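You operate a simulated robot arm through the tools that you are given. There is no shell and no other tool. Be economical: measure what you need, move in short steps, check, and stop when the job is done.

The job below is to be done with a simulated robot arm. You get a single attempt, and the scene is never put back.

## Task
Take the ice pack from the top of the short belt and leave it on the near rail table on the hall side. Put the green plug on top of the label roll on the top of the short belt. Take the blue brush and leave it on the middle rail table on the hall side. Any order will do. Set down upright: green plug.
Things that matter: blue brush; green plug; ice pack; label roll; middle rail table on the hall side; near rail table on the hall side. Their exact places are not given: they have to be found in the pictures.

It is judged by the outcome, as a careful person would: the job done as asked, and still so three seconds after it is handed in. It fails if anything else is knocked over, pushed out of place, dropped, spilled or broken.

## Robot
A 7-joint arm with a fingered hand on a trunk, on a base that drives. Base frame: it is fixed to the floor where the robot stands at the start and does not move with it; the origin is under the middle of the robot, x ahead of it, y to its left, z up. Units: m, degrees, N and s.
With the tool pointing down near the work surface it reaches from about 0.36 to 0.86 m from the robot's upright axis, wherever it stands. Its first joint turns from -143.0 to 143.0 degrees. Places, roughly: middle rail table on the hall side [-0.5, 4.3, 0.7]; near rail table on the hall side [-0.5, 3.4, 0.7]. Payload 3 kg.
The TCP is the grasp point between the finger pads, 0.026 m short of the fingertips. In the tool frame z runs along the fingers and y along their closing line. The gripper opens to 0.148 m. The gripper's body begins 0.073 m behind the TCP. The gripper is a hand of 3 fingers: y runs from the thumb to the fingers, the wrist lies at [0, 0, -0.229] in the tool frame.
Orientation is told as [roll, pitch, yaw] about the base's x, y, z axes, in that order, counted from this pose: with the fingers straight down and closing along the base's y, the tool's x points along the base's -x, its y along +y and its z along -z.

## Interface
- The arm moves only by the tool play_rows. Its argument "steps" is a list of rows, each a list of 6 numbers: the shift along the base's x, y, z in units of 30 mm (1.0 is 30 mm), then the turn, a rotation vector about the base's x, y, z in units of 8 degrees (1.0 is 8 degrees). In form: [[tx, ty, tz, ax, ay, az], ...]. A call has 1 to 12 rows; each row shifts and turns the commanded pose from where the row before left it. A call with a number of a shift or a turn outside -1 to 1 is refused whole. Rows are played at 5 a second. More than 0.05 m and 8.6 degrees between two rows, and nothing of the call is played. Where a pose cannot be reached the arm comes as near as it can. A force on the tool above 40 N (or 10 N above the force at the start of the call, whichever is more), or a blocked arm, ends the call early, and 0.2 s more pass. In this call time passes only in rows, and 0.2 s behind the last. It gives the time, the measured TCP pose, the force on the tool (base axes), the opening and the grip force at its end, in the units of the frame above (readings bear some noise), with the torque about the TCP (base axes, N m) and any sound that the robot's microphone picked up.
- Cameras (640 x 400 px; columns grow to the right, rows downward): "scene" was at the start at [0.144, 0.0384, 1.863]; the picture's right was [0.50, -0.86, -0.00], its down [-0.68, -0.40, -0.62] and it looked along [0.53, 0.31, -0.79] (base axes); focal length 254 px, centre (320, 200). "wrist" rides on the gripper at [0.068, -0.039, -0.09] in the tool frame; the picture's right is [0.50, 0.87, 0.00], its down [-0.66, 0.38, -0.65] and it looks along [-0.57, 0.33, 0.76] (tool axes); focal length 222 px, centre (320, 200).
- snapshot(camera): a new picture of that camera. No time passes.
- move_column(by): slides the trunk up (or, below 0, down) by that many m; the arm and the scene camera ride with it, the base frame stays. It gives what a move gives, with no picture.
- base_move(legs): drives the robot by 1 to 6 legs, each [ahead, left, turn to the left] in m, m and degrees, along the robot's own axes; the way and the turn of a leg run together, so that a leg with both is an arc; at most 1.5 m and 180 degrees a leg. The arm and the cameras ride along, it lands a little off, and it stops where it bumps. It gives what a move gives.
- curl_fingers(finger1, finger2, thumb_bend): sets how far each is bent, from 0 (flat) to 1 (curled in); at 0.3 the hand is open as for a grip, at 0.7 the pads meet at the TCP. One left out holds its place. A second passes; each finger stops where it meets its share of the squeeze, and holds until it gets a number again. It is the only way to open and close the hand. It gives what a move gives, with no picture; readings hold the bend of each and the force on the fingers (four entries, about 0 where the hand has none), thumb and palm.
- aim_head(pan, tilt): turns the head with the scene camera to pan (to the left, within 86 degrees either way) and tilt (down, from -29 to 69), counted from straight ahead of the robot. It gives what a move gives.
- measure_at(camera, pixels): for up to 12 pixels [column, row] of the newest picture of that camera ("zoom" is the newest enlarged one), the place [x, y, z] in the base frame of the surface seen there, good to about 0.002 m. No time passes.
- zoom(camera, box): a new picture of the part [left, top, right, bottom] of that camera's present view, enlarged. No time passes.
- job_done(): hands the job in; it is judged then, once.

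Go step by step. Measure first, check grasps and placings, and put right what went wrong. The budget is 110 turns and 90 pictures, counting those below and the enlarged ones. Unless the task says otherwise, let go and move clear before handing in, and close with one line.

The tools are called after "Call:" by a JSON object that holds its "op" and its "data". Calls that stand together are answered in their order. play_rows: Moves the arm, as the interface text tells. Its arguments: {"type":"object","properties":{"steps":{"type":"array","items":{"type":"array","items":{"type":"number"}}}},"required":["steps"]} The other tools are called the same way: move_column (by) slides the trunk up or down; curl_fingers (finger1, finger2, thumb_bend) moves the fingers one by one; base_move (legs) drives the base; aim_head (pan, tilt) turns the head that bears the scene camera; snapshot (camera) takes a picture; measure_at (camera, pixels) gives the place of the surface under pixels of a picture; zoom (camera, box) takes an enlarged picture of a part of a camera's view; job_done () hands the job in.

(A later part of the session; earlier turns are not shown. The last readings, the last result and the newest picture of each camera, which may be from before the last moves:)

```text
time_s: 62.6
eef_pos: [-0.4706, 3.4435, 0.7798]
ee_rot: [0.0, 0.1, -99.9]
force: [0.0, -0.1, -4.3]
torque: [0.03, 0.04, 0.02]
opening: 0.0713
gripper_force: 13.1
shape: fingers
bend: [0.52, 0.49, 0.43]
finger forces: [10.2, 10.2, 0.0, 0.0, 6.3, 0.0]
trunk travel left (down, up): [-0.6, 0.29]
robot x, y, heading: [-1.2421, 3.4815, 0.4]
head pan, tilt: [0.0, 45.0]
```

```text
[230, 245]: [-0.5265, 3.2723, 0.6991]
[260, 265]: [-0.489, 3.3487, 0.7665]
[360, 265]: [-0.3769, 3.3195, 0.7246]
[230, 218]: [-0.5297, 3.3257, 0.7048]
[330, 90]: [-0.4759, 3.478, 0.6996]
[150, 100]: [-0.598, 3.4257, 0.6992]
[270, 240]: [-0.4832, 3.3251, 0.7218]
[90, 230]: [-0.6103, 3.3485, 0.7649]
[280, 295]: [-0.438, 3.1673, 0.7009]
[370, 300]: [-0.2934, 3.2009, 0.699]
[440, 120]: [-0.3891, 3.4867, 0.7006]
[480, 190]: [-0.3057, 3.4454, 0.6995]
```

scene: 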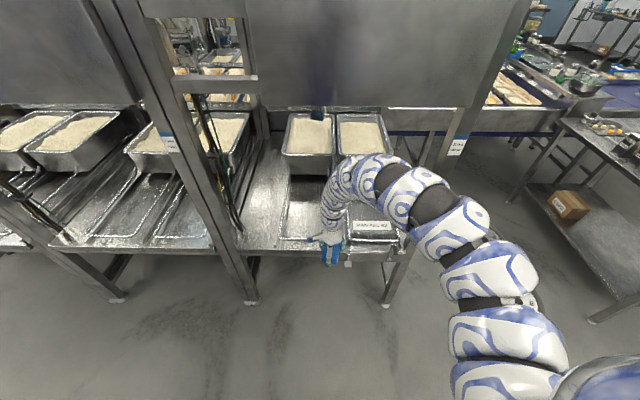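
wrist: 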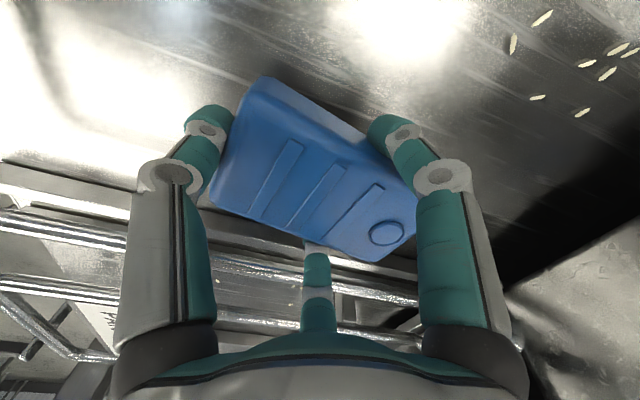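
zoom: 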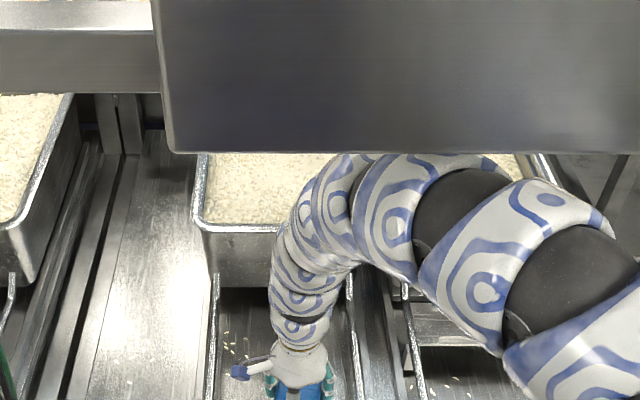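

A guide rail top (z 0.766) lies at y≈3.35; shift +0.03 in y to centre between rails, then descend.

Call:
{"op": "play_rows", "data": {"steps": [[0, 0.9, 0, 0, 0, 0], [0, 0, -0.7, 0, 0, 0], [0, 0, -0.65, 0, 0, 0]]}}

Call:
{"op": "play_rows", "data": {"steps": [[0, 0, -0.1, 0, 0, 0]]}}

```text
time_s: 63.4
eef_pos: [-0.4706, 3.4704, 0.7398]
ee_rot: [-0.1, 0.1, -99.8]
force: [-0.2, 0.2, -4.2]
torque: [0.02, 0.03, 0.0]
opening: 0.0712
gripper_force: 13.2
shape: fingers
bend: [0.52, 0.49, 0.43]
finger forces: [10.2, 10.2, 0.1, 0.0, 6.0, 0.1]
trunk travel left (down, up): [-0.6, 0.29]
robot x, y, heading: [-1.2359, 3.4881, 0.0]
head pan, tilt: [0.0, 45.0]
```

```text
time_s: 63.8
eef_pos: [-0.4707, 3.4685, 0.7381]
ee_rot: [0.0, 0.1, -99.8]
force: [-0.4, 0.6, -1.6]
torque: [0.02, -0.12, 0.03]
opening: 0.0712
gripper_force: 13.3
shape: fingers
bend: [0.52, 0.49, 0.43]
finger forces: [10.8, 9.9, 0.1, 0.1, 6.4, 0.1]
trunk travel left (down, up): [-0.6, 0.29]
robot x, y, heading: [-1.2366, 3.4879, 0.5]
head pan, tilt: [0.0, 45.0]
```

Force eased to −1.6 N, so it is touching; one small step more, then open gently.

Call:
{"op": "play_rows", "data": {"steps": [[0, 0, -0.07, 0, 0, 0]]}}

Call:
{"op": "curl_fingers", "data": {"finger1": 0.4, "finger2": 0.38, "thumb_bend": 0.32}}

Call:
{"op": "snapshot", "data": {"camera": "wrist"}}

```text
time_s: 64.2
eef_pos: [-0.4713, 3.4687, 0.7363]
ee_rot: [0.1, 0.2, -99.8]
force: [-0.3, 1.6, 3.5]
torque: [-0.05, -0.39, 0.03]
opening: 0.0716
gripper_force: 14.4
shape: fingers
bend: [0.52, 0.49, 0.43]
finger forces: [11.3, 10.4, 0.1, 0.0, 7.7, 0.1]
trunk travel left (down, up): [-0.6, 0.29]
robot x, y, heading: [-1.2379, 3.49, 0.0]
head pan, tilt: [0.0, 45.0]
```

```text
time_s: 65.2
eef_pos: [-0.4708, 3.4691, 0.7352]
ee_rot: [-0.1, 0.2, -99.9]
force: [-0.3, 0.3, 0.1]
torque: [0.05, 0.03, -0.02]
opening: 0.1077
gripper_force: 0.1
shape: fingers
bend: [0.4, 0.38, 0.32]
finger forces: [0.0, 0.0, 0.0, 0.0, 0.0, 0.0]
trunk travel left (down, up): [-0.6, 0.29]
robot x, y, heading: [-1.2369, 3.4854, 0.2]
head pan, tilt: [0.0, 45.0]
```

```text
52 pictures are left
```

wrist: 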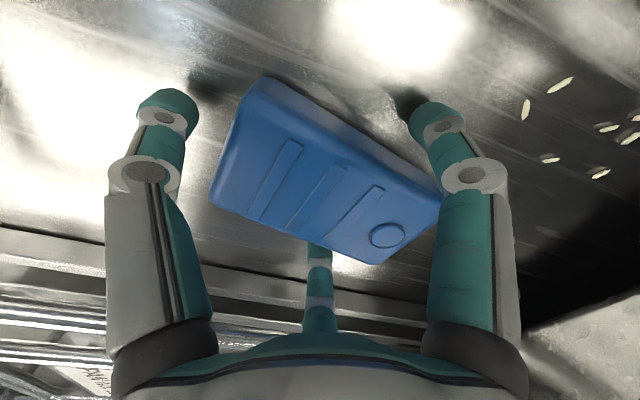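

Call:
{"op": "play_rows", "data": {"steps": [[0, 0, 0.7, 0, 0, 0], [0, 0, 0.7, 0, 0, 0], [0, 0, 0.6, 0, 0, 0]]}}

Call:
{"op": "base_move", "data": {"legs": [[-0.4, 0, 0]]}}

Call:
{"op": "zoom", "data": {"camera": "scene", "box": [220, 140, 420, 265]}}

```text
time_s: 66.0
eef_pos: [-0.4716, 3.4705, 0.7947]
ee_rot: [-0.1, 0.1, -99.8]
force: [-0.6, 0.5, 0.4]
torque: [0.02, 0.03, 0.01]
opening: 0.1074
gripper_force: 0.0
shape: fingers
bend: [0.4, 0.38, 0.32]
finger forces: [0.0, 0.0, 0.1, 0.0, 0.1, 0.1]
trunk travel left (down, up): [-0.6, 0.29]
robot x, y, heading: [-1.2357, 3.4841, 0.1]
head pan, tilt: [0.0, 45.0]
```

```text
time_s: 68.6
eef_pos: [-0.8848, 3.4671, 0.7961]
ee_rot: [0.0, 0.2, -100.0]
force: [0.9, 1.3, 0.3]
torque: [0.02, 0.01, 0.03]
opening: 0.1076
gripper_force: 0.1
shape: fingers
bend: [0.4, 0.38, 0.32]
finger forces: [0.0, 0.0, 0.0, 0.0, 0.0, 0.0]
trunk travel left (down, up): [-0.6, 0.29]
robot x, y, heading: [-1.651, 3.4843, 0.0]
head pan, tilt: [0.0, 45.0]
```

```text
3.20 times, centred on (320, 202) of scene
```

zoom: 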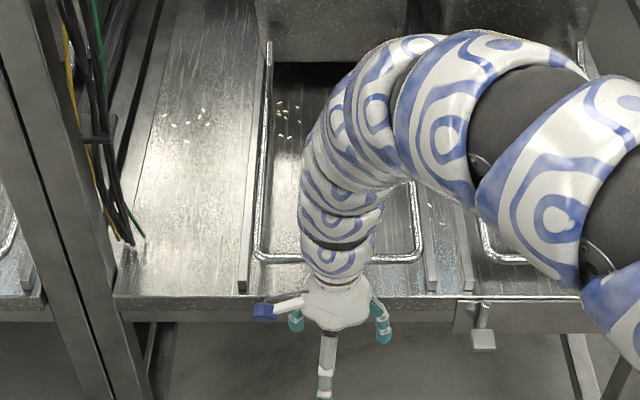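

Pack released. Raise trunk and drive back sideways towards the belt (hand passes above the side table), checking on the way.

Call:
{"op": "base_move", "data": {"legs": [[-0.06, 0, 0]]}}

Call:
{"op": "move_column", "data": {"by": 0.29}}

Call:
{"op": "aim_head", "data": {"pan": 20, "tilt": 40}}

Call:
{"op": "snapshot", "data": {"camera": "scene"}}

```text
time_s: 69.6
eef_pos: [-0.9438, 3.4666, 0.7954]
ee_rot: [0.1, 0.2, -100.0]
force: [0.7, -0.1, -0.6]
torque: [-0.05, 0.0, -0.02]
opening: 0.1078
gripper_force: 0.1
shape: fingers
bend: [0.4, 0.38, 0.32]
finger forces: [0.0, 0.0, 0.0, 0.1, 0.1, 0.0]
trunk travel left (down, up): [-0.6, 0.29]
robot x, y, heading: [-1.7064, 3.489, -0.0]
head pan, tilt: [0.0, 45.0]
```

```text
time_s: 72.5
eef_pos: [-0.9437, 3.4671, 1.0862]
ee_rot: [0.0, 0.2, -100.0]
force: [0.0, 0.0, 0.4]
torque: [-0.01, 0.0, -0.02]
opening: 0.1078
gripper_force: 0.0
shape: fingers
bend: [0.4, 0.38, 0.32]
finger forces: [0.0, 0.0, 0.0, 0.1, 0.1, 0.0]
trunk travel left (down, up): [-0.89, 0.0]
robot x, y, heading: [-1.71, 3.4856, 0.0]
head pan, tilt: [0.0, 45.0]
```

```text
time_s: 73.3
eef_pos: [-0.9445, 3.4678, 1.0846]
ee_rot: [0.0, 0.2, -100.0]
force: [0.2, 1.2, 0.3]
torque: [0.0, -0.02, 0.0]
opening: 0.1073
gripper_force: 0.1
shape: fingers
bend: [0.4, 0.38, 0.32]
finger forces: [0.1, 0.0, 0.0, 0.0, 0.0, 0.1]
trunk travel left (down, up): [-0.89, 0.0]
robot x, y, heading: [-1.7134, 3.487, 0.1]
head pan, tilt: [20.0, 40.0]
```

```text
50 pictures are left
```

scene: 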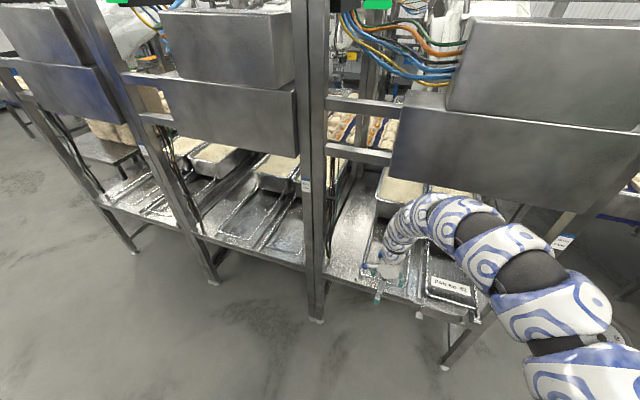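

Call:
{"op": "measure_at", "data": {"camera": "scene", "pixels": [[240, 205], [225, 225], [255, 215], [285, 235], [270, 250], [290, 245], [230, 200], [215, 235], [200, 215], [300, 225], [250, 230], [265, 200]]}}

Call:
{"op": "zoom", "data": {"camera": "scene", "box": [170, 140, 330, 290]}}

```text
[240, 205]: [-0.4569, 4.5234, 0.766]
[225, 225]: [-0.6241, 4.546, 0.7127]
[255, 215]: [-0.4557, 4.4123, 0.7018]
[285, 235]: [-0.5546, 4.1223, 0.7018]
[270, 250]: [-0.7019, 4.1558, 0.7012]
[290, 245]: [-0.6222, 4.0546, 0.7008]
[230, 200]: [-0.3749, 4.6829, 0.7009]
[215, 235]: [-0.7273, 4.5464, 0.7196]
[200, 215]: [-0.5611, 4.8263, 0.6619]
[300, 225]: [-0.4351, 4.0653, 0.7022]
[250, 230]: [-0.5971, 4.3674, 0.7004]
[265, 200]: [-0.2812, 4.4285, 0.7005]
```

```text
2.67 times, centred on (250, 215) of scene
```

zoom: 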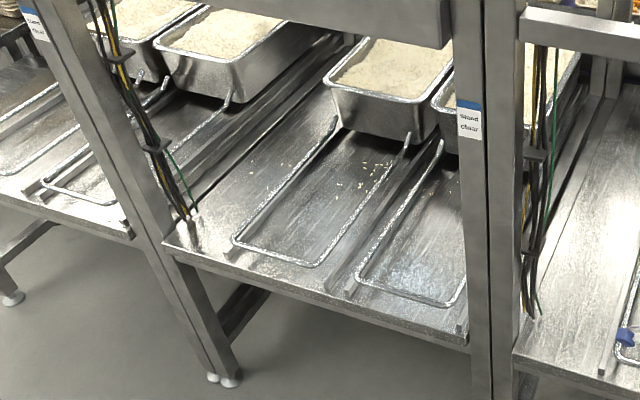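

Middle table free spot ≈(-0.45,4.40). Now drive back to the belt.

Call:
{"op": "base_move", "data": {"legs": [[0, -1.5, 0], [0, -1.5, 0], [0, -0.13, 0], [1.5, 0, 0], [0.15, 0, 0]]}}

Call:
{"op": "aim_head", "data": {"pan": 25, "tilt": 55}}

Call:
{"op": "snapshot", "data": {"camera": "scene"}}

```text
time_s: 96.6
eef_pos: [0.7171, 0.3676, 1.0837]
ee_rot: [-0.1, 0.0, -99.8]
force: [0.0, 0.2, 0.0]
torque: [-0.02, 0.0, 0.0]
opening: 0.1076
gripper_force: 0.1
shape: fingers
bend: [0.4, 0.38, 0.32]
finger forces: [0.0, 0.0, 0.0, 0.0, 0.1, 0.1]
trunk travel left (down, up): [-0.89, 0.0]
robot x, y, heading: [-0.0517, 0.3862, 0.3]
head pan, tilt: [20.0, 40.0]
```

```text
time_s: 97.3
eef_pos: [0.716, 0.3683, 1.0852]
ee_rot: [-0.1, 0.1, -99.8]
force: [0.8, 0.3, -0.1]
torque: [0.01, 0.0, 0.03]
opening: 0.1075
gripper_force: 0.0
shape: fingers
bend: [0.4, 0.38, 0.32]
finger forces: [0.1, 0.0, 0.0, 0.0, 0.1, 0.1]
trunk travel left (down, up): [-0.89, 0.0]
robot x, y, heading: [-0.0501, 0.3847, -0.0]
head pan, tilt: [25.0, 55.0]
```

```text
48 pictures are left
```

scene: 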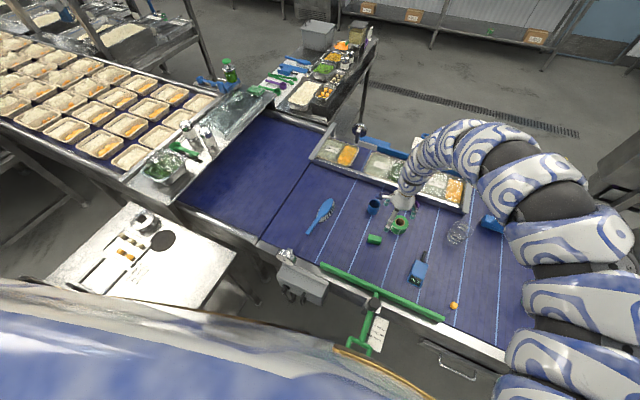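

Call:
{"op": "zoom", "data": {"camera": "scene", "box": [280, 180, 360, 250]}}

Call:
{"op": "measure_at", "data": {"camera": "zoom", "pixels": [[220, 380], [265, 330], [310, 280], [340, 220], [350, 180], [390, 170], [405, 210], [360, 290], [400, 250], [330, 165]]}}

```text
5.71 times, centred on (320, 215) of scene
```

zoom: 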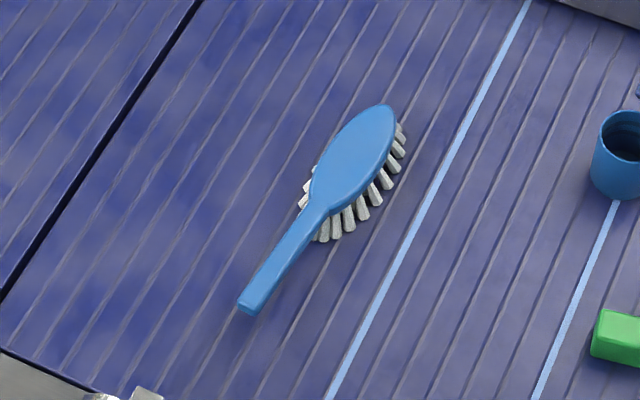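

```text
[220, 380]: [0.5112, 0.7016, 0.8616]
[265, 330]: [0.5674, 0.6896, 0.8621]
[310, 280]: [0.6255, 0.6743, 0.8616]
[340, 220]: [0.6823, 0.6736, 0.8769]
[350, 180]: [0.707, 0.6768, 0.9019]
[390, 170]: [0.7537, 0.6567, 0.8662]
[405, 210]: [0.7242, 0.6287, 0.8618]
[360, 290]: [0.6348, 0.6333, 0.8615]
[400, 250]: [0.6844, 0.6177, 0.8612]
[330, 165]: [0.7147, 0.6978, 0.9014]
```

Call:
{"op": "measure_at", "data": {"camera": "zoom", "pixels": [[250, 302], [275, 262], [300, 228], [320, 195], [385, 112], [330, 145], [385, 165], [350, 150], [318, 168], [340, 205]]}}

```text
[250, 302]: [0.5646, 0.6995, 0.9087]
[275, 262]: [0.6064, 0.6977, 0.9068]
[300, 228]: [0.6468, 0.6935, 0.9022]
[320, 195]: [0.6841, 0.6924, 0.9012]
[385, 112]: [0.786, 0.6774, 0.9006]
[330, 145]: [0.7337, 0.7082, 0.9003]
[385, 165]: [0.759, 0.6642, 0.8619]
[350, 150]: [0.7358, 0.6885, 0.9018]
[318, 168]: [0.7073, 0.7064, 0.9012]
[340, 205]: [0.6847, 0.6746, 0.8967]
```

The brush stands on bristles, head centre ≈(0.735,0.688), top 0.901, axis −5.5°, handle toward the robot. I'll shift base left 0.1 and bring the hand over the head with yaw ≈−35° so that the handle passes between two fingers.

Call:
{"op": "base_move", "data": {"legs": [[0, 0.1, 0]]}}

Call:
{"op": "play_rows", "data": {"steps": [[0.058, 0.667, -0.35, 0, 0, 0.733], [0.058, 0.667, -0.35, 0, 0, 0.733], [0.058, 0.667, -0.35, 0, 0, 0.733], [0.058, 0.667, -0.35, 0, 0, 0.733], [0.058, 0.667, -0.35, 0, 0, 0.733], [0.058, 0.667, -0.35, 0, 0, 0.733], [0.058, 0.667, -0.35, 0, 0, 0.733], [0.058, 0.667, -0.35, 0, 0, 0.733], [0.058, 0.667, -0.35, 0, 0, 0.733], [0.058, 0.667, -0.35, 0, 0, 0.733], [0.058, 0.667, -0.35, 0, 0, 0.733]]}}

Call:
{"op": "curl_fingers", "data": {"finger1": 0.42, "finger2": 0.3, "thumb_bend": 0.3}}

Call:
{"op": "snapshot", "data": {"camera": "wrist"}}

```text
time_s: 98.5
eef_pos: [0.7151, 0.4691, 1.0854]
ee_rot: [0.0, 0.1, -99.8]
force: [0.8, 1.6, 0.0]
torque: [-0.02, 0.03, 0.0]
opening: 0.1079
gripper_force: 0.0
shape: fingers
bend: [0.4, 0.38, 0.32]
finger forces: [0.1, 0.0, 0.0, 0.0, 0.0, 0.0]
trunk travel left (down, up): [-0.89, 0.0]
robot x, y, heading: [-0.0512, 0.4851, 0.1]
head pan, tilt: [25.0, 55.0]
```

```text
time_s: 100.9
eef_pos: [0.7136, 0.6748, 0.9845]
ee_rot: [0.0, 0.3, -38.1]
force: [-0.4, -0.5, 0.6]
torque: [0.02, 0.01, 0.03]
opening: 0.108
gripper_force: 0.0
shape: fingers
bend: [0.4, 0.38, 0.32]
finger forces: [0.1, 0.0, 0.0, 0.0, 0.0, 0.0]
out of reach, approached as far as the arm can: row 10, 11
trunk travel left (down, up): [-0.89, 0.0]
robot x, y, heading: [-0.0498, 0.4851, 0.3]
head pan, tilt: [25.0, 55.0]
```

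```text
time_s: 101.9
eef_pos: [0.7135, 0.6762, 0.985]
ee_rot: [0.1, 0.1, -38.3]
force: [-0.1, 0.0, 0.6]
torque: [-0.01, 0.0, -0.02]
opening: 0.1082
gripper_force: 0.0
shape: fingers
bend: [0.42, 0.3, 0.3]
finger forces: [0.0, 0.1, 0.0, 0.0, 0.0, 0.0]
trunk travel left (down, up): [-0.89, 0.0]
robot x, y, heading: [-0.0484, 0.4835, 0.1]
head pan, tilt: [25.0, 55.0]
```

```text
46 pictures are left
```

wrist: 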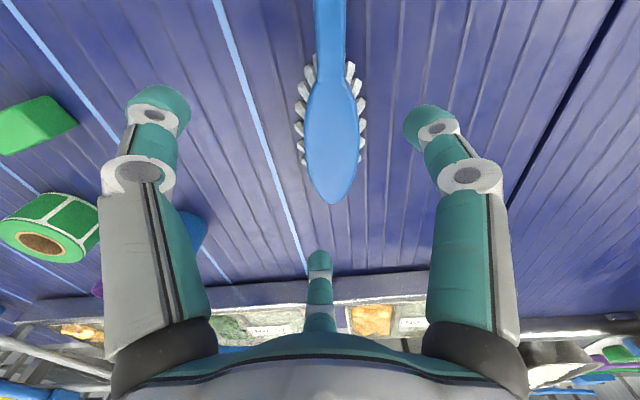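

Finger1 is the right one in the wrist view; finger2 faces the head tip. Alignment is good; shift the base slightly, then lower with the trunk.

Call:
{"op": "base_move", "data": {"legs": [[0.022, 0.012, 0]]}}

Call:
{"op": "curl_fingers", "data": {"finger1": 0.35, "finger2": 0.32, "thumb_bend": 0.35}}

Call:
{"op": "move_column", "data": {"by": -0.09}}

Call:
{"op": "snapshot", "data": {"camera": "wrist"}}

```text
time_s: 102.7
eef_pos: [0.7388, 0.6885, 0.9837]
ee_rot: [0.0, 0.2, -38.3]
force: [0.1, 0.3, -1.1]
torque: [-0.04, 0.03, -0.01]
opening: 0.1088
gripper_force: 0.0
shape: fingers
bend: [0.42, 0.3, 0.3]
finger forces: [0.1, 0.0, 0.2, 0.0, 0.1, 0.0]
trunk travel left (down, up): [-0.89, 0.0]
robot x, y, heading: [-0.0253, 0.4948, 0.1]
head pan, tilt: [25.0, 55.0]
```

```text
time_s: 103.7
eef_pos: [0.7359, 0.6877, 0.9859]
ee_rot: [0.0, 0.2, -38.3]
force: [0.2, -0.6, 0.3]
torque: [-0.02, 0.0, -0.02]
opening: 0.1111
gripper_force: 0.0
shape: fingers
bend: [0.35, 0.32, 0.35]
finger forces: [0.0, 0.1, 0.1, 0.0, 0.0, 0.0]
trunk travel left (down, up): [-0.89, 0.0]
robot x, y, heading: [-0.0293, 0.4965, 0.1]
head pan, tilt: [25.0, 55.0]
```

```text
time_s: 105.0
eef_pos: [0.7362, 0.6868, 0.8956]
ee_rot: [0.0, 0.3, -38.4]
force: [-0.8, -0.6, -0.2]
torque: [-0.01, -0.01, 0.01]
opening: 0.1109
gripper_force: 0.0
shape: fingers
bend: [0.35, 0.32, 0.35]
finger forces: [0.1, 0.0, 0.0, 0.0, 0.0, 0.0]
trunk travel left (down, up): [-0.8, 0.09]
robot x, y, heading: [-0.0277, 0.4954, 0.1]
head pan, tilt: [25.0, 55.0]
```

```text
45 pictures are left
```

wrist: 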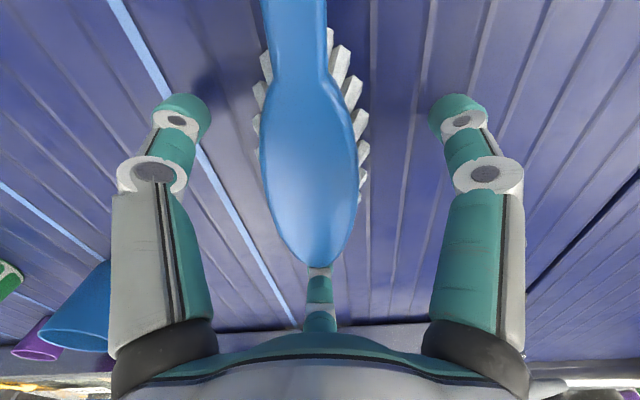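

Call:
{"op": "curl_fingers", "data": {"finger2": 0.4, "finger1": 0.5, "thumb_bend": 0.5}}

Call:
{"op": "curl_fingers", "data": {"finger1": 0.78, "thumb_bend": 0.78}}

Call:
{"op": "snapshot", "data": {"camera": "wrist"}}

```text
time_s: 106.0
eef_pos: [0.7365, 0.6884, 0.8962]
ee_rot: [0.1, 0.2, -38.3]
force: [1.9, -0.3, 2.3]
torque: [-0.01, -0.13, 0.05]
opening: 0.0625
gripper_force: 1.0
shape: fingers
bend: [0.5, 0.38, 0.5]
finger forces: [0.0, 2.2, 0.1, 0.0, 0.1, 0.0]
trunk travel left (down, up): [-0.8, 0.09]
robot x, y, heading: [-0.0233, 0.5015, 0.3]
head pan, tilt: [25.0, 55.0]
```

```text
time_s: 107.0
eef_pos: [0.7369, 0.6867, 0.8956]
ee_rot: [0.0, 0.2, -38.3]
force: [-0.4, 0.0, -1.1]
torque: [0.03, 0.03, 0.02]
opening: 0.0356
gripper_force: 20.4
shape: fingers
bend: [0.57, 0.35, 0.65]
finger forces: [15.7, 7.5, 0.1, 0.0, 17.6, 0.1]
trunk travel left (down, up): [-0.8, 0.09]
robot x, y, heading: [-0.0263, 0.4957, 0.5]
head pan, tilt: [25.0, 55.0]
```

```text
44 pictures are left
```

wrist: 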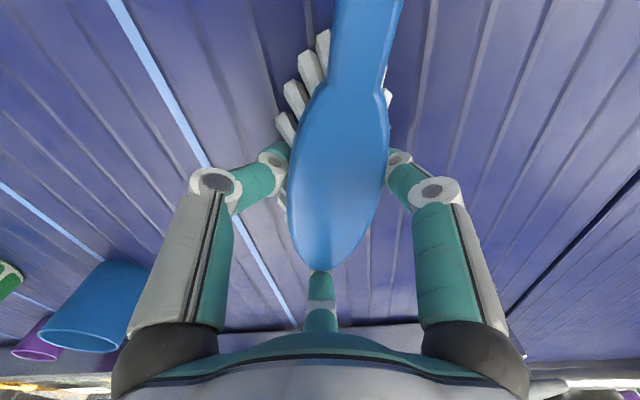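

Call:
{"op": "move_column", "data": {"by": 0.09}}

Call:
{"op": "snapshot", "data": {"camera": "wrist"}}

Call:
{"op": "zoom", "data": {"camera": "scene", "box": [240, 100, 460, 240]}}

```text
time_s: 108.2
eef_pos: [0.7371, 0.6886, 0.9844]
ee_rot: [0.0, 0.2, -38.3]
force: [-0.8, 0.1, -0.4]
torque: [-0.04, 0.0, 0.02]
opening: 0.0359
gripper_force: 20.2
shape: fingers
bend: [0.57, 0.35, 0.65]
finger forces: [15.6, 7.6, 0.0, 0.1, 17.3, 0.0]
trunk travel left (down, up): [-0.89, 0.0]
robot x, y, heading: [-0.0324, 0.5, 0.2]
head pan, tilt: [25.0, 55.0]
```

```text
43 pictures are left
```

wrist: 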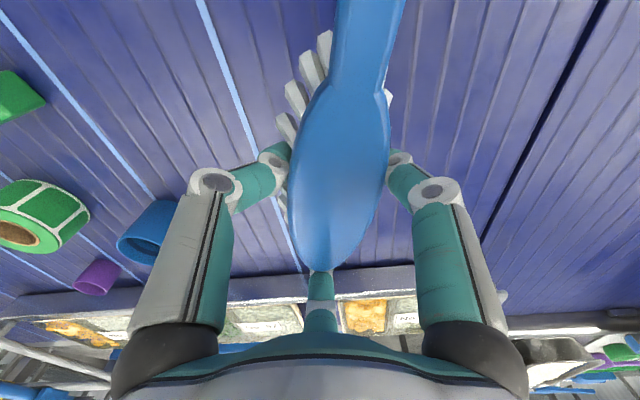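

```text
2.86 times, centred on (350, 170) of scene
```

zoom: 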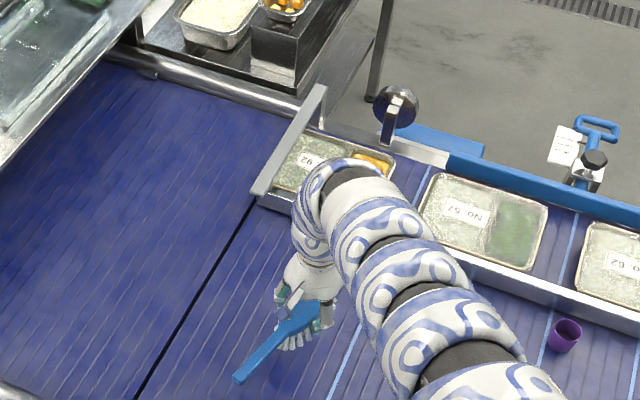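

The brush is held firmly. Raise the arm, then retreat and drive along the corridor to the middle table.

Call:
{"op": "play_rows", "data": {"steps": [[0, -0.6, 0.8, 0, 0, 0], [0, -0.6, 0.8, 0, 0, 0], [0, -0.6, 0.8, 0, 0, 0], [0, -0.6, 0.8, 0, 0, 0]]}}

Call:
{"op": "base_move", "data": {"legs": [[-1.5, 0, 0], [-0.19, 0, 0], [0, 1.5, 0], [0, 1.5, 0]]}}

Call:
{"op": "aim_head", "data": {"pan": 20, "tilt": 40}}

Call:
{"op": "snapshot", "data": {"camera": "scene"}}

```text
time_s: 109.2
eef_pos: [0.7373, 0.6154, 1.0825]
ee_rot: [0.0, 0.2, -38.3]
force: [0.0, -1.2, -1.5]
torque: [-0.01, -0.03, 0.01]
opening: 0.0356
gripper_force: 19.5
shape: fingers
bend: [0.57, 0.35, 0.66]
finger forces: [15.8, 6.9, 0.0, 0.0, 17.4, 0.1]
trunk travel left (down, up): [-0.89, 0.0]
robot x, y, heading: [-0.0245, 0.4994, 0.2]
head pan, tilt: [25.0, 55.0]
```

```text
time_s: 131.8
eef_pos: [-1.0056, 3.6472, 1.0811]
ee_rot: [0.0, 0.1, -35.6]
force: [-0.7, 0.8, -0.8]
torque: [0.01, 0.01, 0.02]
opening: 0.0353
gripper_force: 20.1
shape: fingers
bend: [0.57, 0.35, 0.66]
finger forces: [15.9, 6.7, 0.0, 0.0, 17.6, 0.1]
trunk travel left (down, up): [-0.89, 0.0]
robot x, y, heading: [-1.7637, 3.4915, 2.6]
head pan, tilt: [25.0, 55.0]
```

```text
time_s: 132.5
eef_pos: [-1.0066, 3.6463, 1.0828]
ee_rot: [-0.1, 0.3, -35.7]
force: [-0.3, 0.8, -1.0]
torque: [-0.02, -0.01, 0.0]
opening: 0.0356
gripper_force: 20.5
shape: fingers
bend: [0.57, 0.35, 0.66]
finger forces: [16.0, 6.7, 0.1, 0.0, 17.5, 0.2]
trunk travel left (down, up): [-0.89, 0.0]
robot x, y, heading: [-1.7677, 3.4913, 2.6]
head pan, tilt: [20.0, 40.0]
```

```text
41 pictures are left
```

scene: 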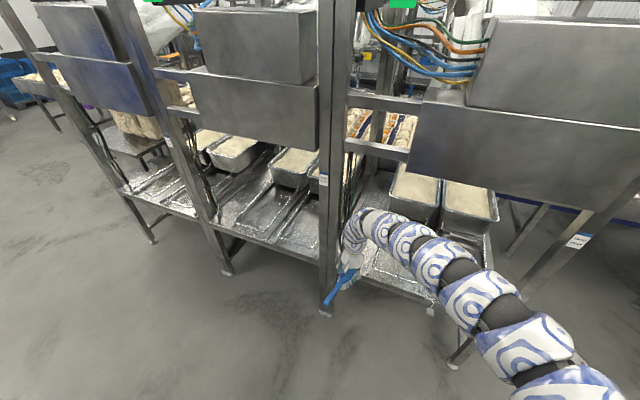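

Call:
{"op": "base_move", "data": {"legs": [[0, 0.8, -2.6]]}}

Call:
{"op": "move_column", "data": {"by": -0.285}}

Call:
{"op": "aim_head", "data": {"pan": 5, "tilt": 45}}

Call:
{"op": "snapshot", "data": {"camera": "scene"}}

```text
time_s: 136.8
eef_pos: [-1.0238, 4.4189, 1.0832]
ee_rot: [0.0, 0.2, -38.0]
force: [1.2, 0.0, -1.3]
torque: [0.02, -0.03, -0.01]
opening: 0.0357
gripper_force: 20.5
shape: fingers
bend: [0.57, 0.35, 0.66]
finger forces: [16.0, 6.6, 0.0, 0.0, 17.5, 0.1]
trunk travel left (down, up): [-0.89, 0.0]
robot x, y, heading: [-1.7837, 4.2964, 0.4]
head pan, tilt: [20.0, 40.0]
```

```text
time_s: 139.7
eef_pos: [-1.0225, 4.4182, 0.7972]
ee_rot: [0.1, 0.1, -37.9]
force: [-0.2, 0.3, -1.5]
torque: [-0.04, -0.03, -0.01]
opening: 0.0355
gripper_force: 20.5
shape: fingers
bend: [0.57, 0.35, 0.66]
finger forces: [16.1, 6.5, 0.1, 0.0, 17.5, 0.0]
trunk travel left (down, up): [-0.605, 0.285]
robot x, y, heading: [-1.787, 4.2946, 0.7]
head pan, tilt: [20.0, 40.0]
```

```text
time_s: 140.5
eef_pos: [-1.022, 4.4166, 0.798]
ee_rot: [0.0, 0.1, -38.0]
force: [-1.2, -0.5, -0.6]
torque: [0.01, -0.05, -0.02]
opening: 0.0356
gripper_force: 20.0
shape: fingers
bend: [0.57, 0.35, 0.66]
finger forces: [16.2, 6.6, 0.0, 0.0, 17.5, 0.1]
trunk travel left (down, up): [-0.605, 0.285]
robot x, y, heading: [-1.787, 4.2937, 0.7]
head pan, tilt: [5.0, 45.0]
```

```text
40 pictures are left
```

scene: 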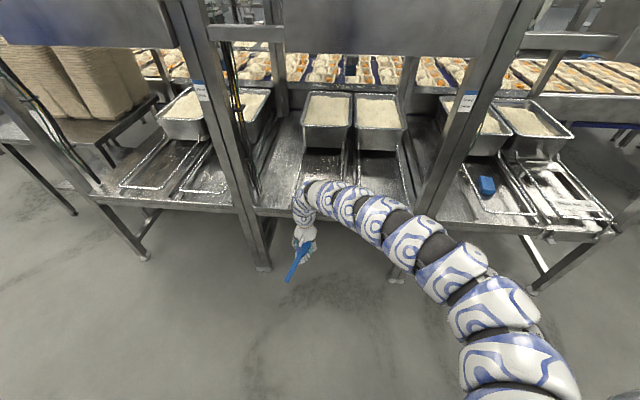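

The ice pack sits well on the near table at (487,186). Measure guide rails in the middle bay and arm/panel heights.

Call:
{"op": "measure_at", "data": {"camera": "scene", "pixels": [[296, 172], [322, 165], [303, 158], [345, 165], [350, 175], [280, 185], [330, 190], [365, 200], [400, 215], [350, 45], [314, 182], [430, 245]]}}

Call:
{"op": "zoom", "data": {"camera": "scene", "box": [240, 90, 440, 215]}}

```text
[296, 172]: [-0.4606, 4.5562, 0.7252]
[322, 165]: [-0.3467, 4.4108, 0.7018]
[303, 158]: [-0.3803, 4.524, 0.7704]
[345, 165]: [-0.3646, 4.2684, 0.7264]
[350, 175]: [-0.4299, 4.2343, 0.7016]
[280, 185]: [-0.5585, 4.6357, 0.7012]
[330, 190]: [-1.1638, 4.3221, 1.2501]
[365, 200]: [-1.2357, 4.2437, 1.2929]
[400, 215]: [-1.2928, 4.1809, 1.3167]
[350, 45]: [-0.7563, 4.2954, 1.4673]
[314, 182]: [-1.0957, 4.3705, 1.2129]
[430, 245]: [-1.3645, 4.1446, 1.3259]
```

```text
3.20 times, centred on (340, 152) of scene
```

zoom: 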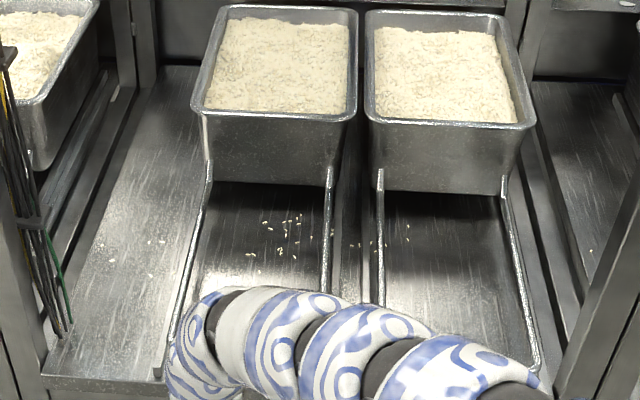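

Call:
{"op": "base_move", "data": {"legs": [[0.55, -0.01, -0.7]]}}

Call:
{"op": "snapshot", "data": {"camera": "wrist"}}

Call:
{"op": "measure_at", "data": {"camera": "wrist", "pixels": [[300, 60], [200, 120], [150, 150], [100, 150], [440, 100], [500, 120], [560, 140], [260, 280], [380, 290], [240, 80]]}}

```text
time_s: 143.7
eef_pos: [-0.4656, 4.3989, 0.7978]
ee_rot: [0.0, 0.2, -38.8]
force: [0.5, -0.2, -0.5]
torque: [0.0, -0.01, 0.02]
opening: 0.0352
gripper_force: 19.9
shape: fingers
bend: [0.57, 0.35, 0.66]
finger forces: [16.0, 6.6, 0.1, 0.0, 17.4, 0.0]
trunk travel left (down, up): [-0.605, 0.285]
robot x, y, heading: [-1.2299, 4.2869, -0.1]
head pan, tilt: [5.0, 45.0]
```

```text
38 pictures are left
```

wrist: 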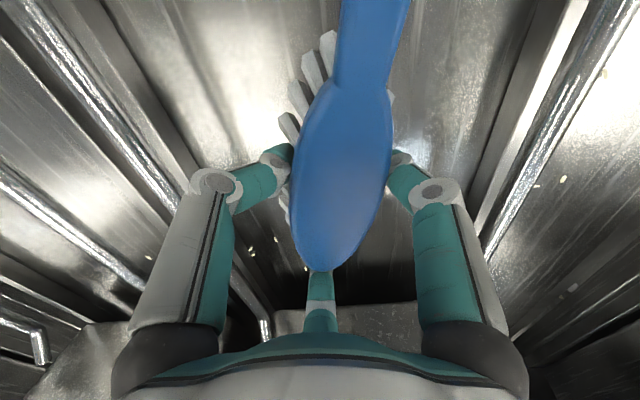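

```text
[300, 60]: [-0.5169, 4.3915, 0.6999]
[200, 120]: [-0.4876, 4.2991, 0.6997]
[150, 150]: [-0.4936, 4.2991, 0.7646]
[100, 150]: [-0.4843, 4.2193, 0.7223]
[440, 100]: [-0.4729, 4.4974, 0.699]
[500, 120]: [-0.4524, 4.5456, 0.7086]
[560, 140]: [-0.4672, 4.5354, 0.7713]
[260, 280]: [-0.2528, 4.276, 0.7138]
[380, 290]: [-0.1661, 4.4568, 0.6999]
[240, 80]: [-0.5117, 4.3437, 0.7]
```

Rails at y 4.30 and 4.535; nudge to y≈4.415 and descend.

Call:
{"op": "play_rows", "data": {"steps": [[0, 0.55, -0.3, 0, 0, 0], [0, 0, -0.8, 0, 0, 0], [0, 0, -0.8, 0, 0, 0]]}}

Call:
{"op": "play_rows", "data": {"steps": [[0, 0, -0.1, 0, 0, 0]]}}

Call:
{"op": "snapshot", "data": {"camera": "wrist"}}

```text
time_s: 144.5
eef_pos: [-0.4654, 4.4151, 0.7412]
ee_rot: [0.0, 0.2, -38.8]
force: [-0.1, -0.6, -1.2]
torque: [0.01, -0.05, 0.02]
opening: 0.0354
gripper_force: 20.1
shape: fingers
bend: [0.57, 0.35, 0.66]
finger forces: [16.1, 6.2, 0.1, 0.0, 17.4, 0.0]
trunk travel left (down, up): [-0.605, 0.285]
robot x, y, heading: [-1.2305, 4.2836, -0.4]
head pan, tilt: [5.0, 45.0]
```

```text
time_s: 144.9
eef_pos: [-0.4648, 4.4152, 0.7362]
ee_rot: [0.0, 0.2, -38.8]
force: [0.4, -0.6, -1.2]
torque: [0.0, 0.0, 0.0]
opening: 0.0356
gripper_force: 20.1
shape: fingers
bend: [0.57, 0.35, 0.66]
finger forces: [16.2, 6.4, 0.0, 0.0, 17.5, 0.1]
trunk travel left (down, up): [-0.605, 0.285]
robot x, y, heading: [-1.2334, 4.2864, -0.3]
head pan, tilt: [5.0, 45.0]
```

```text
37 pictures are left
```

wrist: 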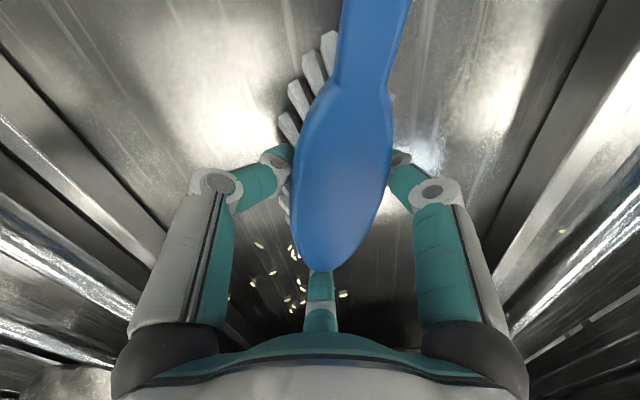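

Call:
{"op": "play_rows", "data": {"steps": [[0, 0, -0.08, 0, 0, 0]]}}

Call:
{"op": "play_rows", "data": {"steps": [[0, 0, -0.07, 0, 0, 0]]}}

```text
time_s: 145.3
eef_pos: [-0.4648, 4.4155, 0.7354]
ee_rot: [-0.1, 0.1, -38.8]
force: [-0.4, -1.1, 2.7]
torque: [0.11, 0.15, 0.01]
opening: 0.0353
gripper_force: 20.9
shape: fingers
bend: [0.57, 0.35, 0.66]
finger forces: [16.0, 7.3, 0.0, 0.0, 18.1, 0.0]
trunk travel left (down, up): [-0.605, 0.285]
robot x, y, heading: [-1.2312, 4.2864, -0.0]
head pan, tilt: [5.0, 45.0]
```

```text
time_s: 145.7
eef_pos: [-0.4635, 4.4145, 0.7329]
ee_rot: [0.1, 0.2, -39.0]
force: [0.9, -2.1, 10.1]
torque: [0.31, 0.0, -0.02]
opening: 0.0354
gripper_force: 21.6
shape: fingers
bend: [0.57, 0.35, 0.66]
finger forces: [16.3, 8.1, 0.0, 0.0, 19.2, 0.0]
trunk travel left (down, up): [-0.605, 0.285]
robot x, y, heading: [-1.2263, 4.2844, -0.3]
head pan, tilt: [5.0, 45.0]
```

Touched down. Open the fingers moderately (staying inside the rails).

Call:
{"op": "curl_fingers", "data": {"finger1": 0.42, "finger2": 0.3, "thumb_bend": 0.42}}

Call:
{"op": "snapshot", "data": {"camera": "wrist"}}

```text
time_s: 146.7
eef_pos: [-0.4657, 4.4149, 0.7324]
ee_rot: [0.0, 0.2, -38.9]
force: [1.7, -0.5, -0.5]
torque: [0.0, -0.01, 0.01]
opening: 0.0881
gripper_force: 0.1
shape: fingers
bend: [0.42, 0.3, 0.42]
finger forces: [0.0, 0.0, 0.0, 0.0, 0.0, 0.0]
trunk travel left (down, up): [-0.605, 0.285]
robot x, y, heading: [-1.2316, 4.2881, -0.2]
head pan, tilt: [5.0, 45.0]
```

```text
36 pictures are left
```

wrist: 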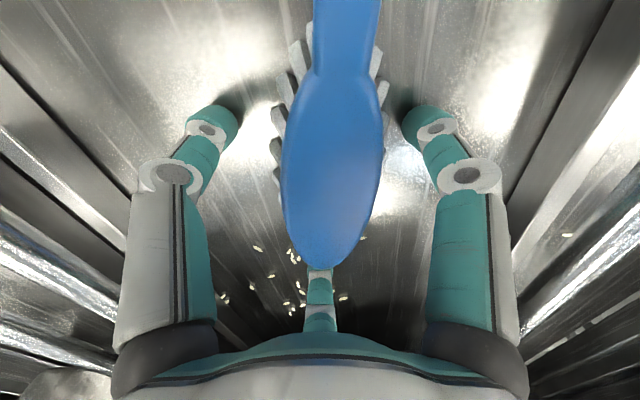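

Call:
{"op": "play_rows", "data": {"steps": [[0, 0, 0.8, 0, 0, 0], [0, 0, 0.9, 0, 0, 0], [0, 0, 0.9, 0, 0, 0]]}}

Call:
{"op": "base_move", "data": {"legs": [[-0.5, 0, 0]]}}

Call:
{"op": "snapshot", "data": {"camera": "scene"}}

Call:
{"op": "snapshot", "data": {"camera": "wrist"}}

```text
time_s: 147.5
eef_pos: [-0.4664, 4.4158, 0.8132]
ee_rot: [-0.1, 0.1, -38.8]
force: [-0.2, -0.3, -0.3]
torque: [0.04, -0.05, 0.02]
opening: 0.0882
gripper_force: 0.0
shape: fingers
bend: [0.42, 0.3, 0.42]
finger forces: [0.0, 0.0, 0.0, 0.1, 0.0, 0.0]
trunk travel left (down, up): [-0.605, 0.285]
robot x, y, heading: [-1.2352, 4.2816, -0.1]
head pan, tilt: [5.0, 45.0]
```

```text
time_s: 150.4
eef_pos: [-0.9651, 4.4189, 0.8112]
ee_rot: [0.0, 0.1, -38.7]
force: [-0.1, -0.1, 0.1]
torque: [0.01, -0.03, 0.0]
opening: 0.0882
gripper_force: 0.0
shape: fingers
bend: [0.42, 0.3, 0.42]
finger forces: [0.0, 0.0, 0.0, 0.0, 0.0, 0.0]
trunk travel left (down, up): [-0.605, 0.285]
robot x, y, heading: [-1.7285, 4.286, 0.0]
head pan, tilt: [5.0, 45.0]
```

```text
35 pictures are left
```

scene: 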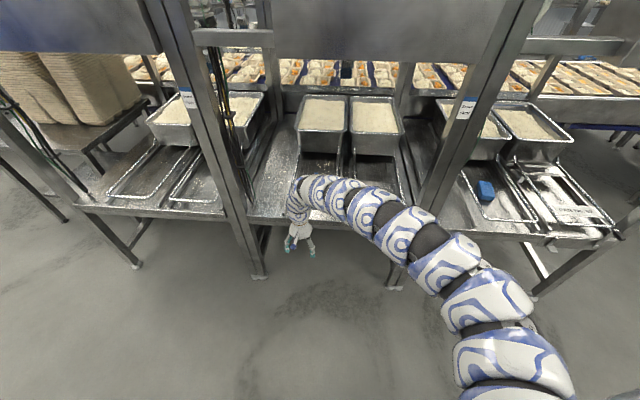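

```text
34 pictures are left
```

wrist: 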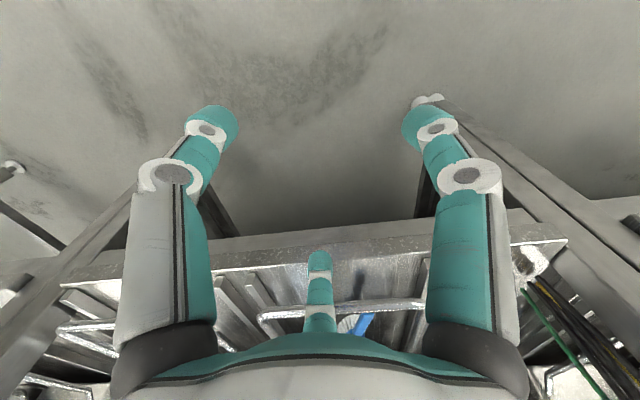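

Brush placed (blue seen on the table between the rails). Raise the trunk and drive back to the belt for the plug.

Call:
{"op": "move_column", "data": {"by": 0.285}}

Call:
{"op": "aim_head", "data": {"pan": 5, "tilt": 45}}

Call:
{"op": "zoom", "data": {"camera": "scene", "box": [220, 120, 420, 245]}}

Call:
{"op": "base_move", "data": {"legs": [[0, -1.5, 0], [0, -1.5, 0], [0, -1.0, 0], [1.5, 0, 0]]}}

Call:
{"op": "aim_head", "data": {"pan": -10, "tilt": 50}}

Call:
{"op": "snapshot", "data": {"camera": "scene"}}

```text
time_s: 153.3
eef_pos: [-0.9637, 4.4193, 1.0972]
ee_rot: [0.1, 0.1, -38.7]
force: [0.6, 0.1, 0.0]
torque: [0.02, -0.01, -0.01]
opening: 0.0884
gripper_force: 0.0
shape: fingers
bend: [0.42, 0.3, 0.42]
finger forces: [0.0, 0.0, 0.0, 0.1, 0.1, 0.1]
trunk travel left (down, up): [-0.89, 0.0]
robot x, y, heading: [-1.7309, 4.2872, -0.3]
head pan, tilt: [5.0, 45.0]
```

```text
time_s: 153.9
eef_pos: [-0.965, 4.42, 1.0971]
ee_rot: [0.1, 0.0, -38.7]
force: [-0.9, 1.5, -0.6]
torque: [0.03, 0.0, 0.0]
opening: 0.0882
gripper_force: 0.0
shape: fingers
bend: [0.42, 0.3, 0.42]
finger forces: [0.0, 0.0, 0.1, 0.0, 0.0, 0.1]
trunk travel left (down, up): [-0.89, 0.0]
robot x, y, heading: [-1.7254, 4.2885, -0.2]
head pan, tilt: [5.0, 45.0]
```

```text
3.20 times, centred on (320, 182) of scene
```

zoom: 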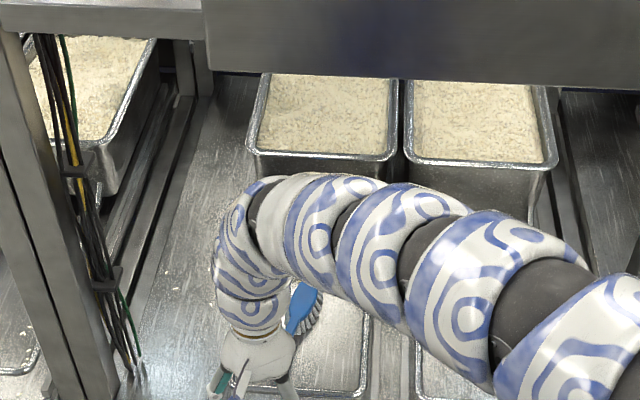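

```text
time_s: 180.3
eef_pos: [0.544, 0.4182, 1.0976]
ee_rot: [0.1, 0.1, -37.5]
force: [0.4, 0.0, -0.9]
torque: [-0.02, 0.02, 0.0]
opening: 0.0884
gripper_force: 0.1
shape: fingers
bend: [0.42, 0.3, 0.42]
finger forces: [0.0, 0.0, 0.1, 0.0, 0.0, 0.1]
trunk travel left (down, up): [-0.89, 0.0]
robot x, y, heading: [-0.2132, 0.2715, 0.9]
head pan, tilt: [5.0, 45.0]
```

```text
time_s: 181.1
eef_pos: [0.5449, 0.4194, 1.0981]
ee_rot: [0.0, 0.1, -37.3]
force: [0.2, 0.5, -0.5]
torque: [-0.01, 0.0, -0.01]
opening: 0.0882
gripper_force: 0.0
shape: fingers
bend: [0.42, 0.3, 0.42]
finger forces: [0.0, 0.1, 0.1, 0.1, 0.0, 0.0]
trunk travel left (down, up): [-0.89, 0.0]
robot x, y, heading: [-0.2132, 0.2664, 1.1]
head pan, tilt: [-10.0, 50.0]
```

```text
32 pictures are left
```

scene: 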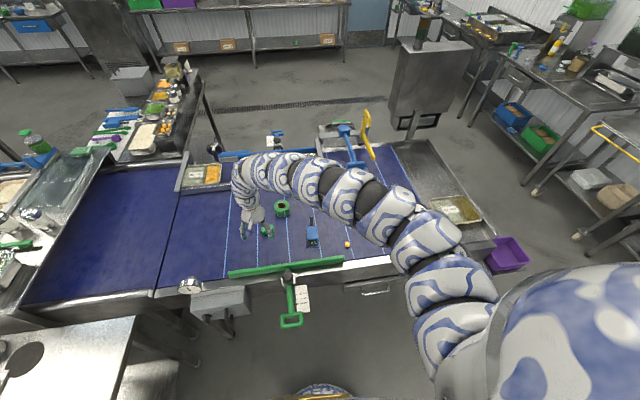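

Call:
{"op": "base_move", "data": {"legs": [[0, -0.66, -1.1]]}}

Call:
{"op": "snapshot", "data": {"camera": "wrist"}}

Call:
{"op": "aim_head", "data": {"pan": 20, "tilt": 55}}

Call:
{"op": "snapshot", "data": {"camera": "scene"}}

```text
time_s: 184.7
eef_pos: [0.5541, -0.2474, 1.0974]
ee_rot: [0.1, 0.2, -37.9]
force: [0.4, -0.1, 0.3]
torque: [0.06, 0.02, -0.01]
opening: 0.0883
gripper_force: 0.2
shape: fingers
bend: [0.42, 0.3, 0.42]
finger forces: [0.0, 0.1, 0.0, 0.0, 0.0, 0.1]
trunk travel left (down, up): [-0.89, 0.0]
robot x, y, heading: [-0.2043, -0.3903, 0.4]
head pan, tilt: [-10.0, 50.0]
```

```text
31 pictures are left
```

wrist: 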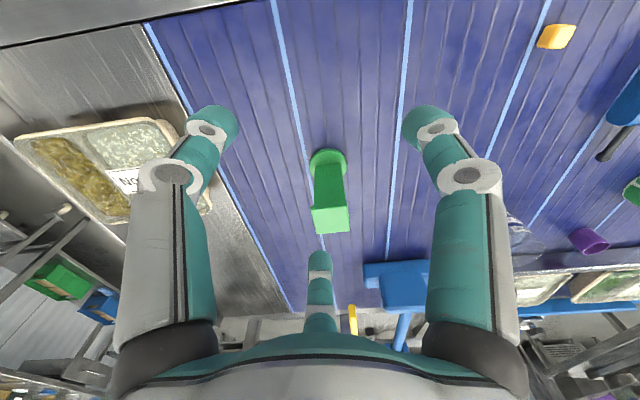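

```text
time_s: 185.7
eef_pos: [0.5551, -0.2466, 1.097]
ee_rot: [0.0, 0.1, -38.0]
force: [0.3, 0.1, 0.3]
torque: [-0.02, 0.02, 0.0]
opening: 0.0885
gripper_force: 0.0
shape: fingers
bend: [0.42, 0.3, 0.42]
finger forces: [0.0, 0.0, 0.0, 0.0, 0.0, 0.0]
trunk travel left (down, up): [-0.89, 0.0]
robot x, y, heading: [-0.2062, -0.3873, 0.6]
head pan, tilt: [20.0, 55.0]
```

```text
30 pictures are left
```

scene: 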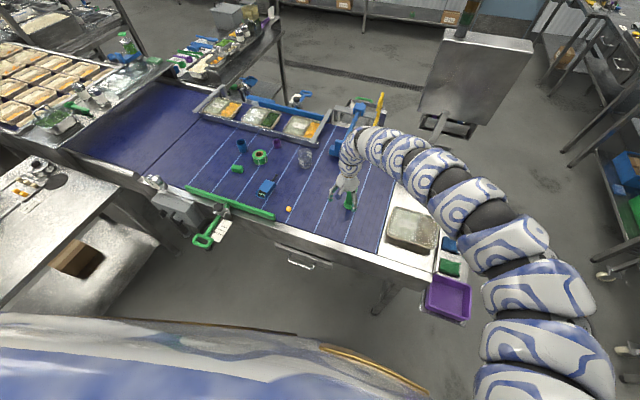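

Call:
{"op": "zoom", "data": {"camera": "wrist", "box": [290, 135, 370, 245]}}

Call:
{"op": "measure_at", "data": {"camera": "wrist", "pixels": [[316, 209], [346, 206], [349, 231], [317, 234], [330, 220], [313, 158], [346, 160], [318, 185], [340, 185]]}}

```text
3.64 times, centred on (330, 190) of wrist
```

zoom: 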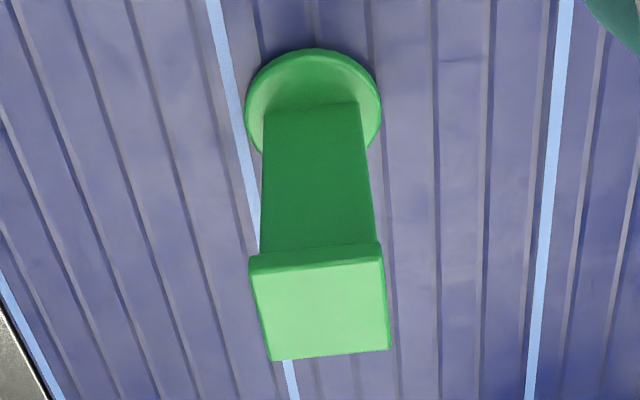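

```text
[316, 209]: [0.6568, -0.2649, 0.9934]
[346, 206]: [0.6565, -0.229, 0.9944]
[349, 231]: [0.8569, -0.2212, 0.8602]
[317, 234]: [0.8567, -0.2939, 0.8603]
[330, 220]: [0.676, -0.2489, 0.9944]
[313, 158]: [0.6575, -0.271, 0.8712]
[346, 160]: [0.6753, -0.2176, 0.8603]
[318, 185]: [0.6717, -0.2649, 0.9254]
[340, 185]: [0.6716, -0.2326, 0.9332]
```

The post is a flanged plug: flange Ø≈0.055, square shaft, small head, faces aligned with the base axes. I'll grasp its shaft with yaw 0: open, rotate +38°, drive ahead 0.12.

Call:
{"op": "curl_fingers", "data": {"finger1": 0.3, "finger2": 0.3, "thumb_bend": 0.3}}

Call:
{"op": "play_rows", "data": {"steps": [[0, 0, 0, 0, 0, 0.79], [0, 0, 0, 0, 0, 0.79], [0, 0, 0, 0, 0, 0.79], [0, 0, 0, 0, 0, 0.79], [0, 0, 0, 0, 0, 0.79], [0, 0, 0, 0, 0, 0.79]]}}

Call:
{"op": "base_move", "data": {"legs": [[0.12, -0.004, -0.5]]}}

Call:
{"op": "snapshot", "data": {"camera": "wrist"}}

```text
time_s: 186.7
eef_pos: [0.555, -0.2463, 1.0971]
ee_rot: [0.0, 0.1, -38.0]
force: [-0.3, 0.1, 0.0]
torque: [0.0, -0.01, 0.0]
opening: 0.1268
gripper_force: 0.1
shape: fingers
bend: [0.3, 0.3, 0.3]
finger forces: [0.0, 0.1, 0.1, 0.1, 0.0, 0.0]
trunk travel left (down, up): [-0.89, 0.0]
robot x, y, heading: [-0.2084, -0.39, 0.8]
head pan, tilt: [20.0, 55.0]
```

```text
time_s: 188.1
eef_pos: [0.5555, -0.2457, 1.0972]
ee_rot: [0.0, 0.1, 0.0]
force: [-0.8, -0.3, -0.2]
torque: [-0.05, 0.0, 0.03]
opening: 0.1264
gripper_force: 0.1
shape: fingers
bend: [0.3, 0.3, 0.3]
finger forces: [0.1, 0.0, 0.0, 0.0, 0.0, 0.0]
trunk travel left (down, up): [-0.89, 0.0]
robot x, y, heading: [-0.2053, -0.3913, 0.8]
head pan, tilt: [20.0, 55.0]
```

```text
time_s: 189.3
eef_pos: [0.6761, -0.2585, 1.0961]
ee_rot: [0.0, 0.2, -0.6]
force: [1.3, -0.4, -0.4]
torque: [0.04, 0.01, -0.01]
opening: 0.1265
gripper_force: 0.0
shape: fingers
bend: [0.3, 0.3, 0.3]
finger forces: [0.0, 0.0, 0.0, 0.0, 0.1, 0.1]
trunk travel left (down, up): [-0.89, 0.0]
robot x, y, heading: [-0.0907, -0.3922, -0.1]
head pan, tilt: [20.0, 55.0]
```

```text
28 pictures are left
```

wrist: 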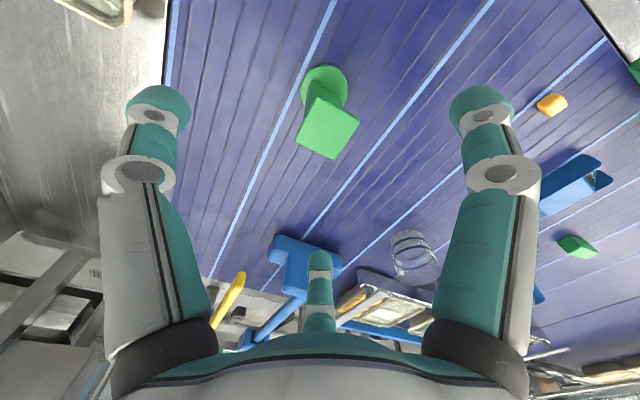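

Call:
{"op": "measure_at", "data": {"camera": "wrist", "pixels": [[318, 98], [356, 122], [298, 143], [334, 157], [327, 126]]}}

```text
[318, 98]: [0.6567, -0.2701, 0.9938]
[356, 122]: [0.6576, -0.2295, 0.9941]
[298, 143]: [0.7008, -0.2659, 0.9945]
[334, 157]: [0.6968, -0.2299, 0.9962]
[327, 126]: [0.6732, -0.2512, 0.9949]
```

Cap centre ≈(0.677,−0.249). Correct y by +0.0095 and descend to z≈0.945.

Call:
{"op": "play_rows", "data": {"steps": [[0.03, 0.32, 0, 0, 0, 0.07], [0, 0, -0.84, 0, 0, 0], [0, 0, -0.84, 0, 0, 0], [0, 0, -0.84, 0, 0, 0], [0, 0, -0.84, 0, 0, 0], [0, 0, -0.84, 0, 0, 0], [0, 0, -0.84, 0, 0, 0]]}}

Call:
{"op": "snapshot", "data": {"camera": "wrist"}}

```text
time_s: 190.9
eef_pos: [0.6774, -0.2483, 0.9478]
ee_rot: [-0.1, 0.0, -0.1]
force: [-0.5, 0.1, -0.6]
torque: [-0.02, -0.01, 0.02]
opening: 0.1264
gripper_force: 0.1
shape: fingers
bend: [0.3, 0.3, 0.3]
finger forces: [0.1, 0.0, 0.0, 0.0, 0.1, 0.1]
trunk travel left (down, up): [-0.89, 0.0]
robot x, y, heading: [-0.0851, -0.3926, 0.1]
head pan, tilt: [20.0, 55.0]
```

```text
27 pictures are left
```

wrist: 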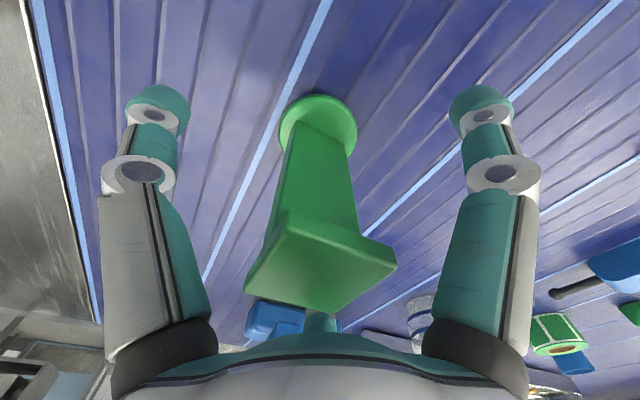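

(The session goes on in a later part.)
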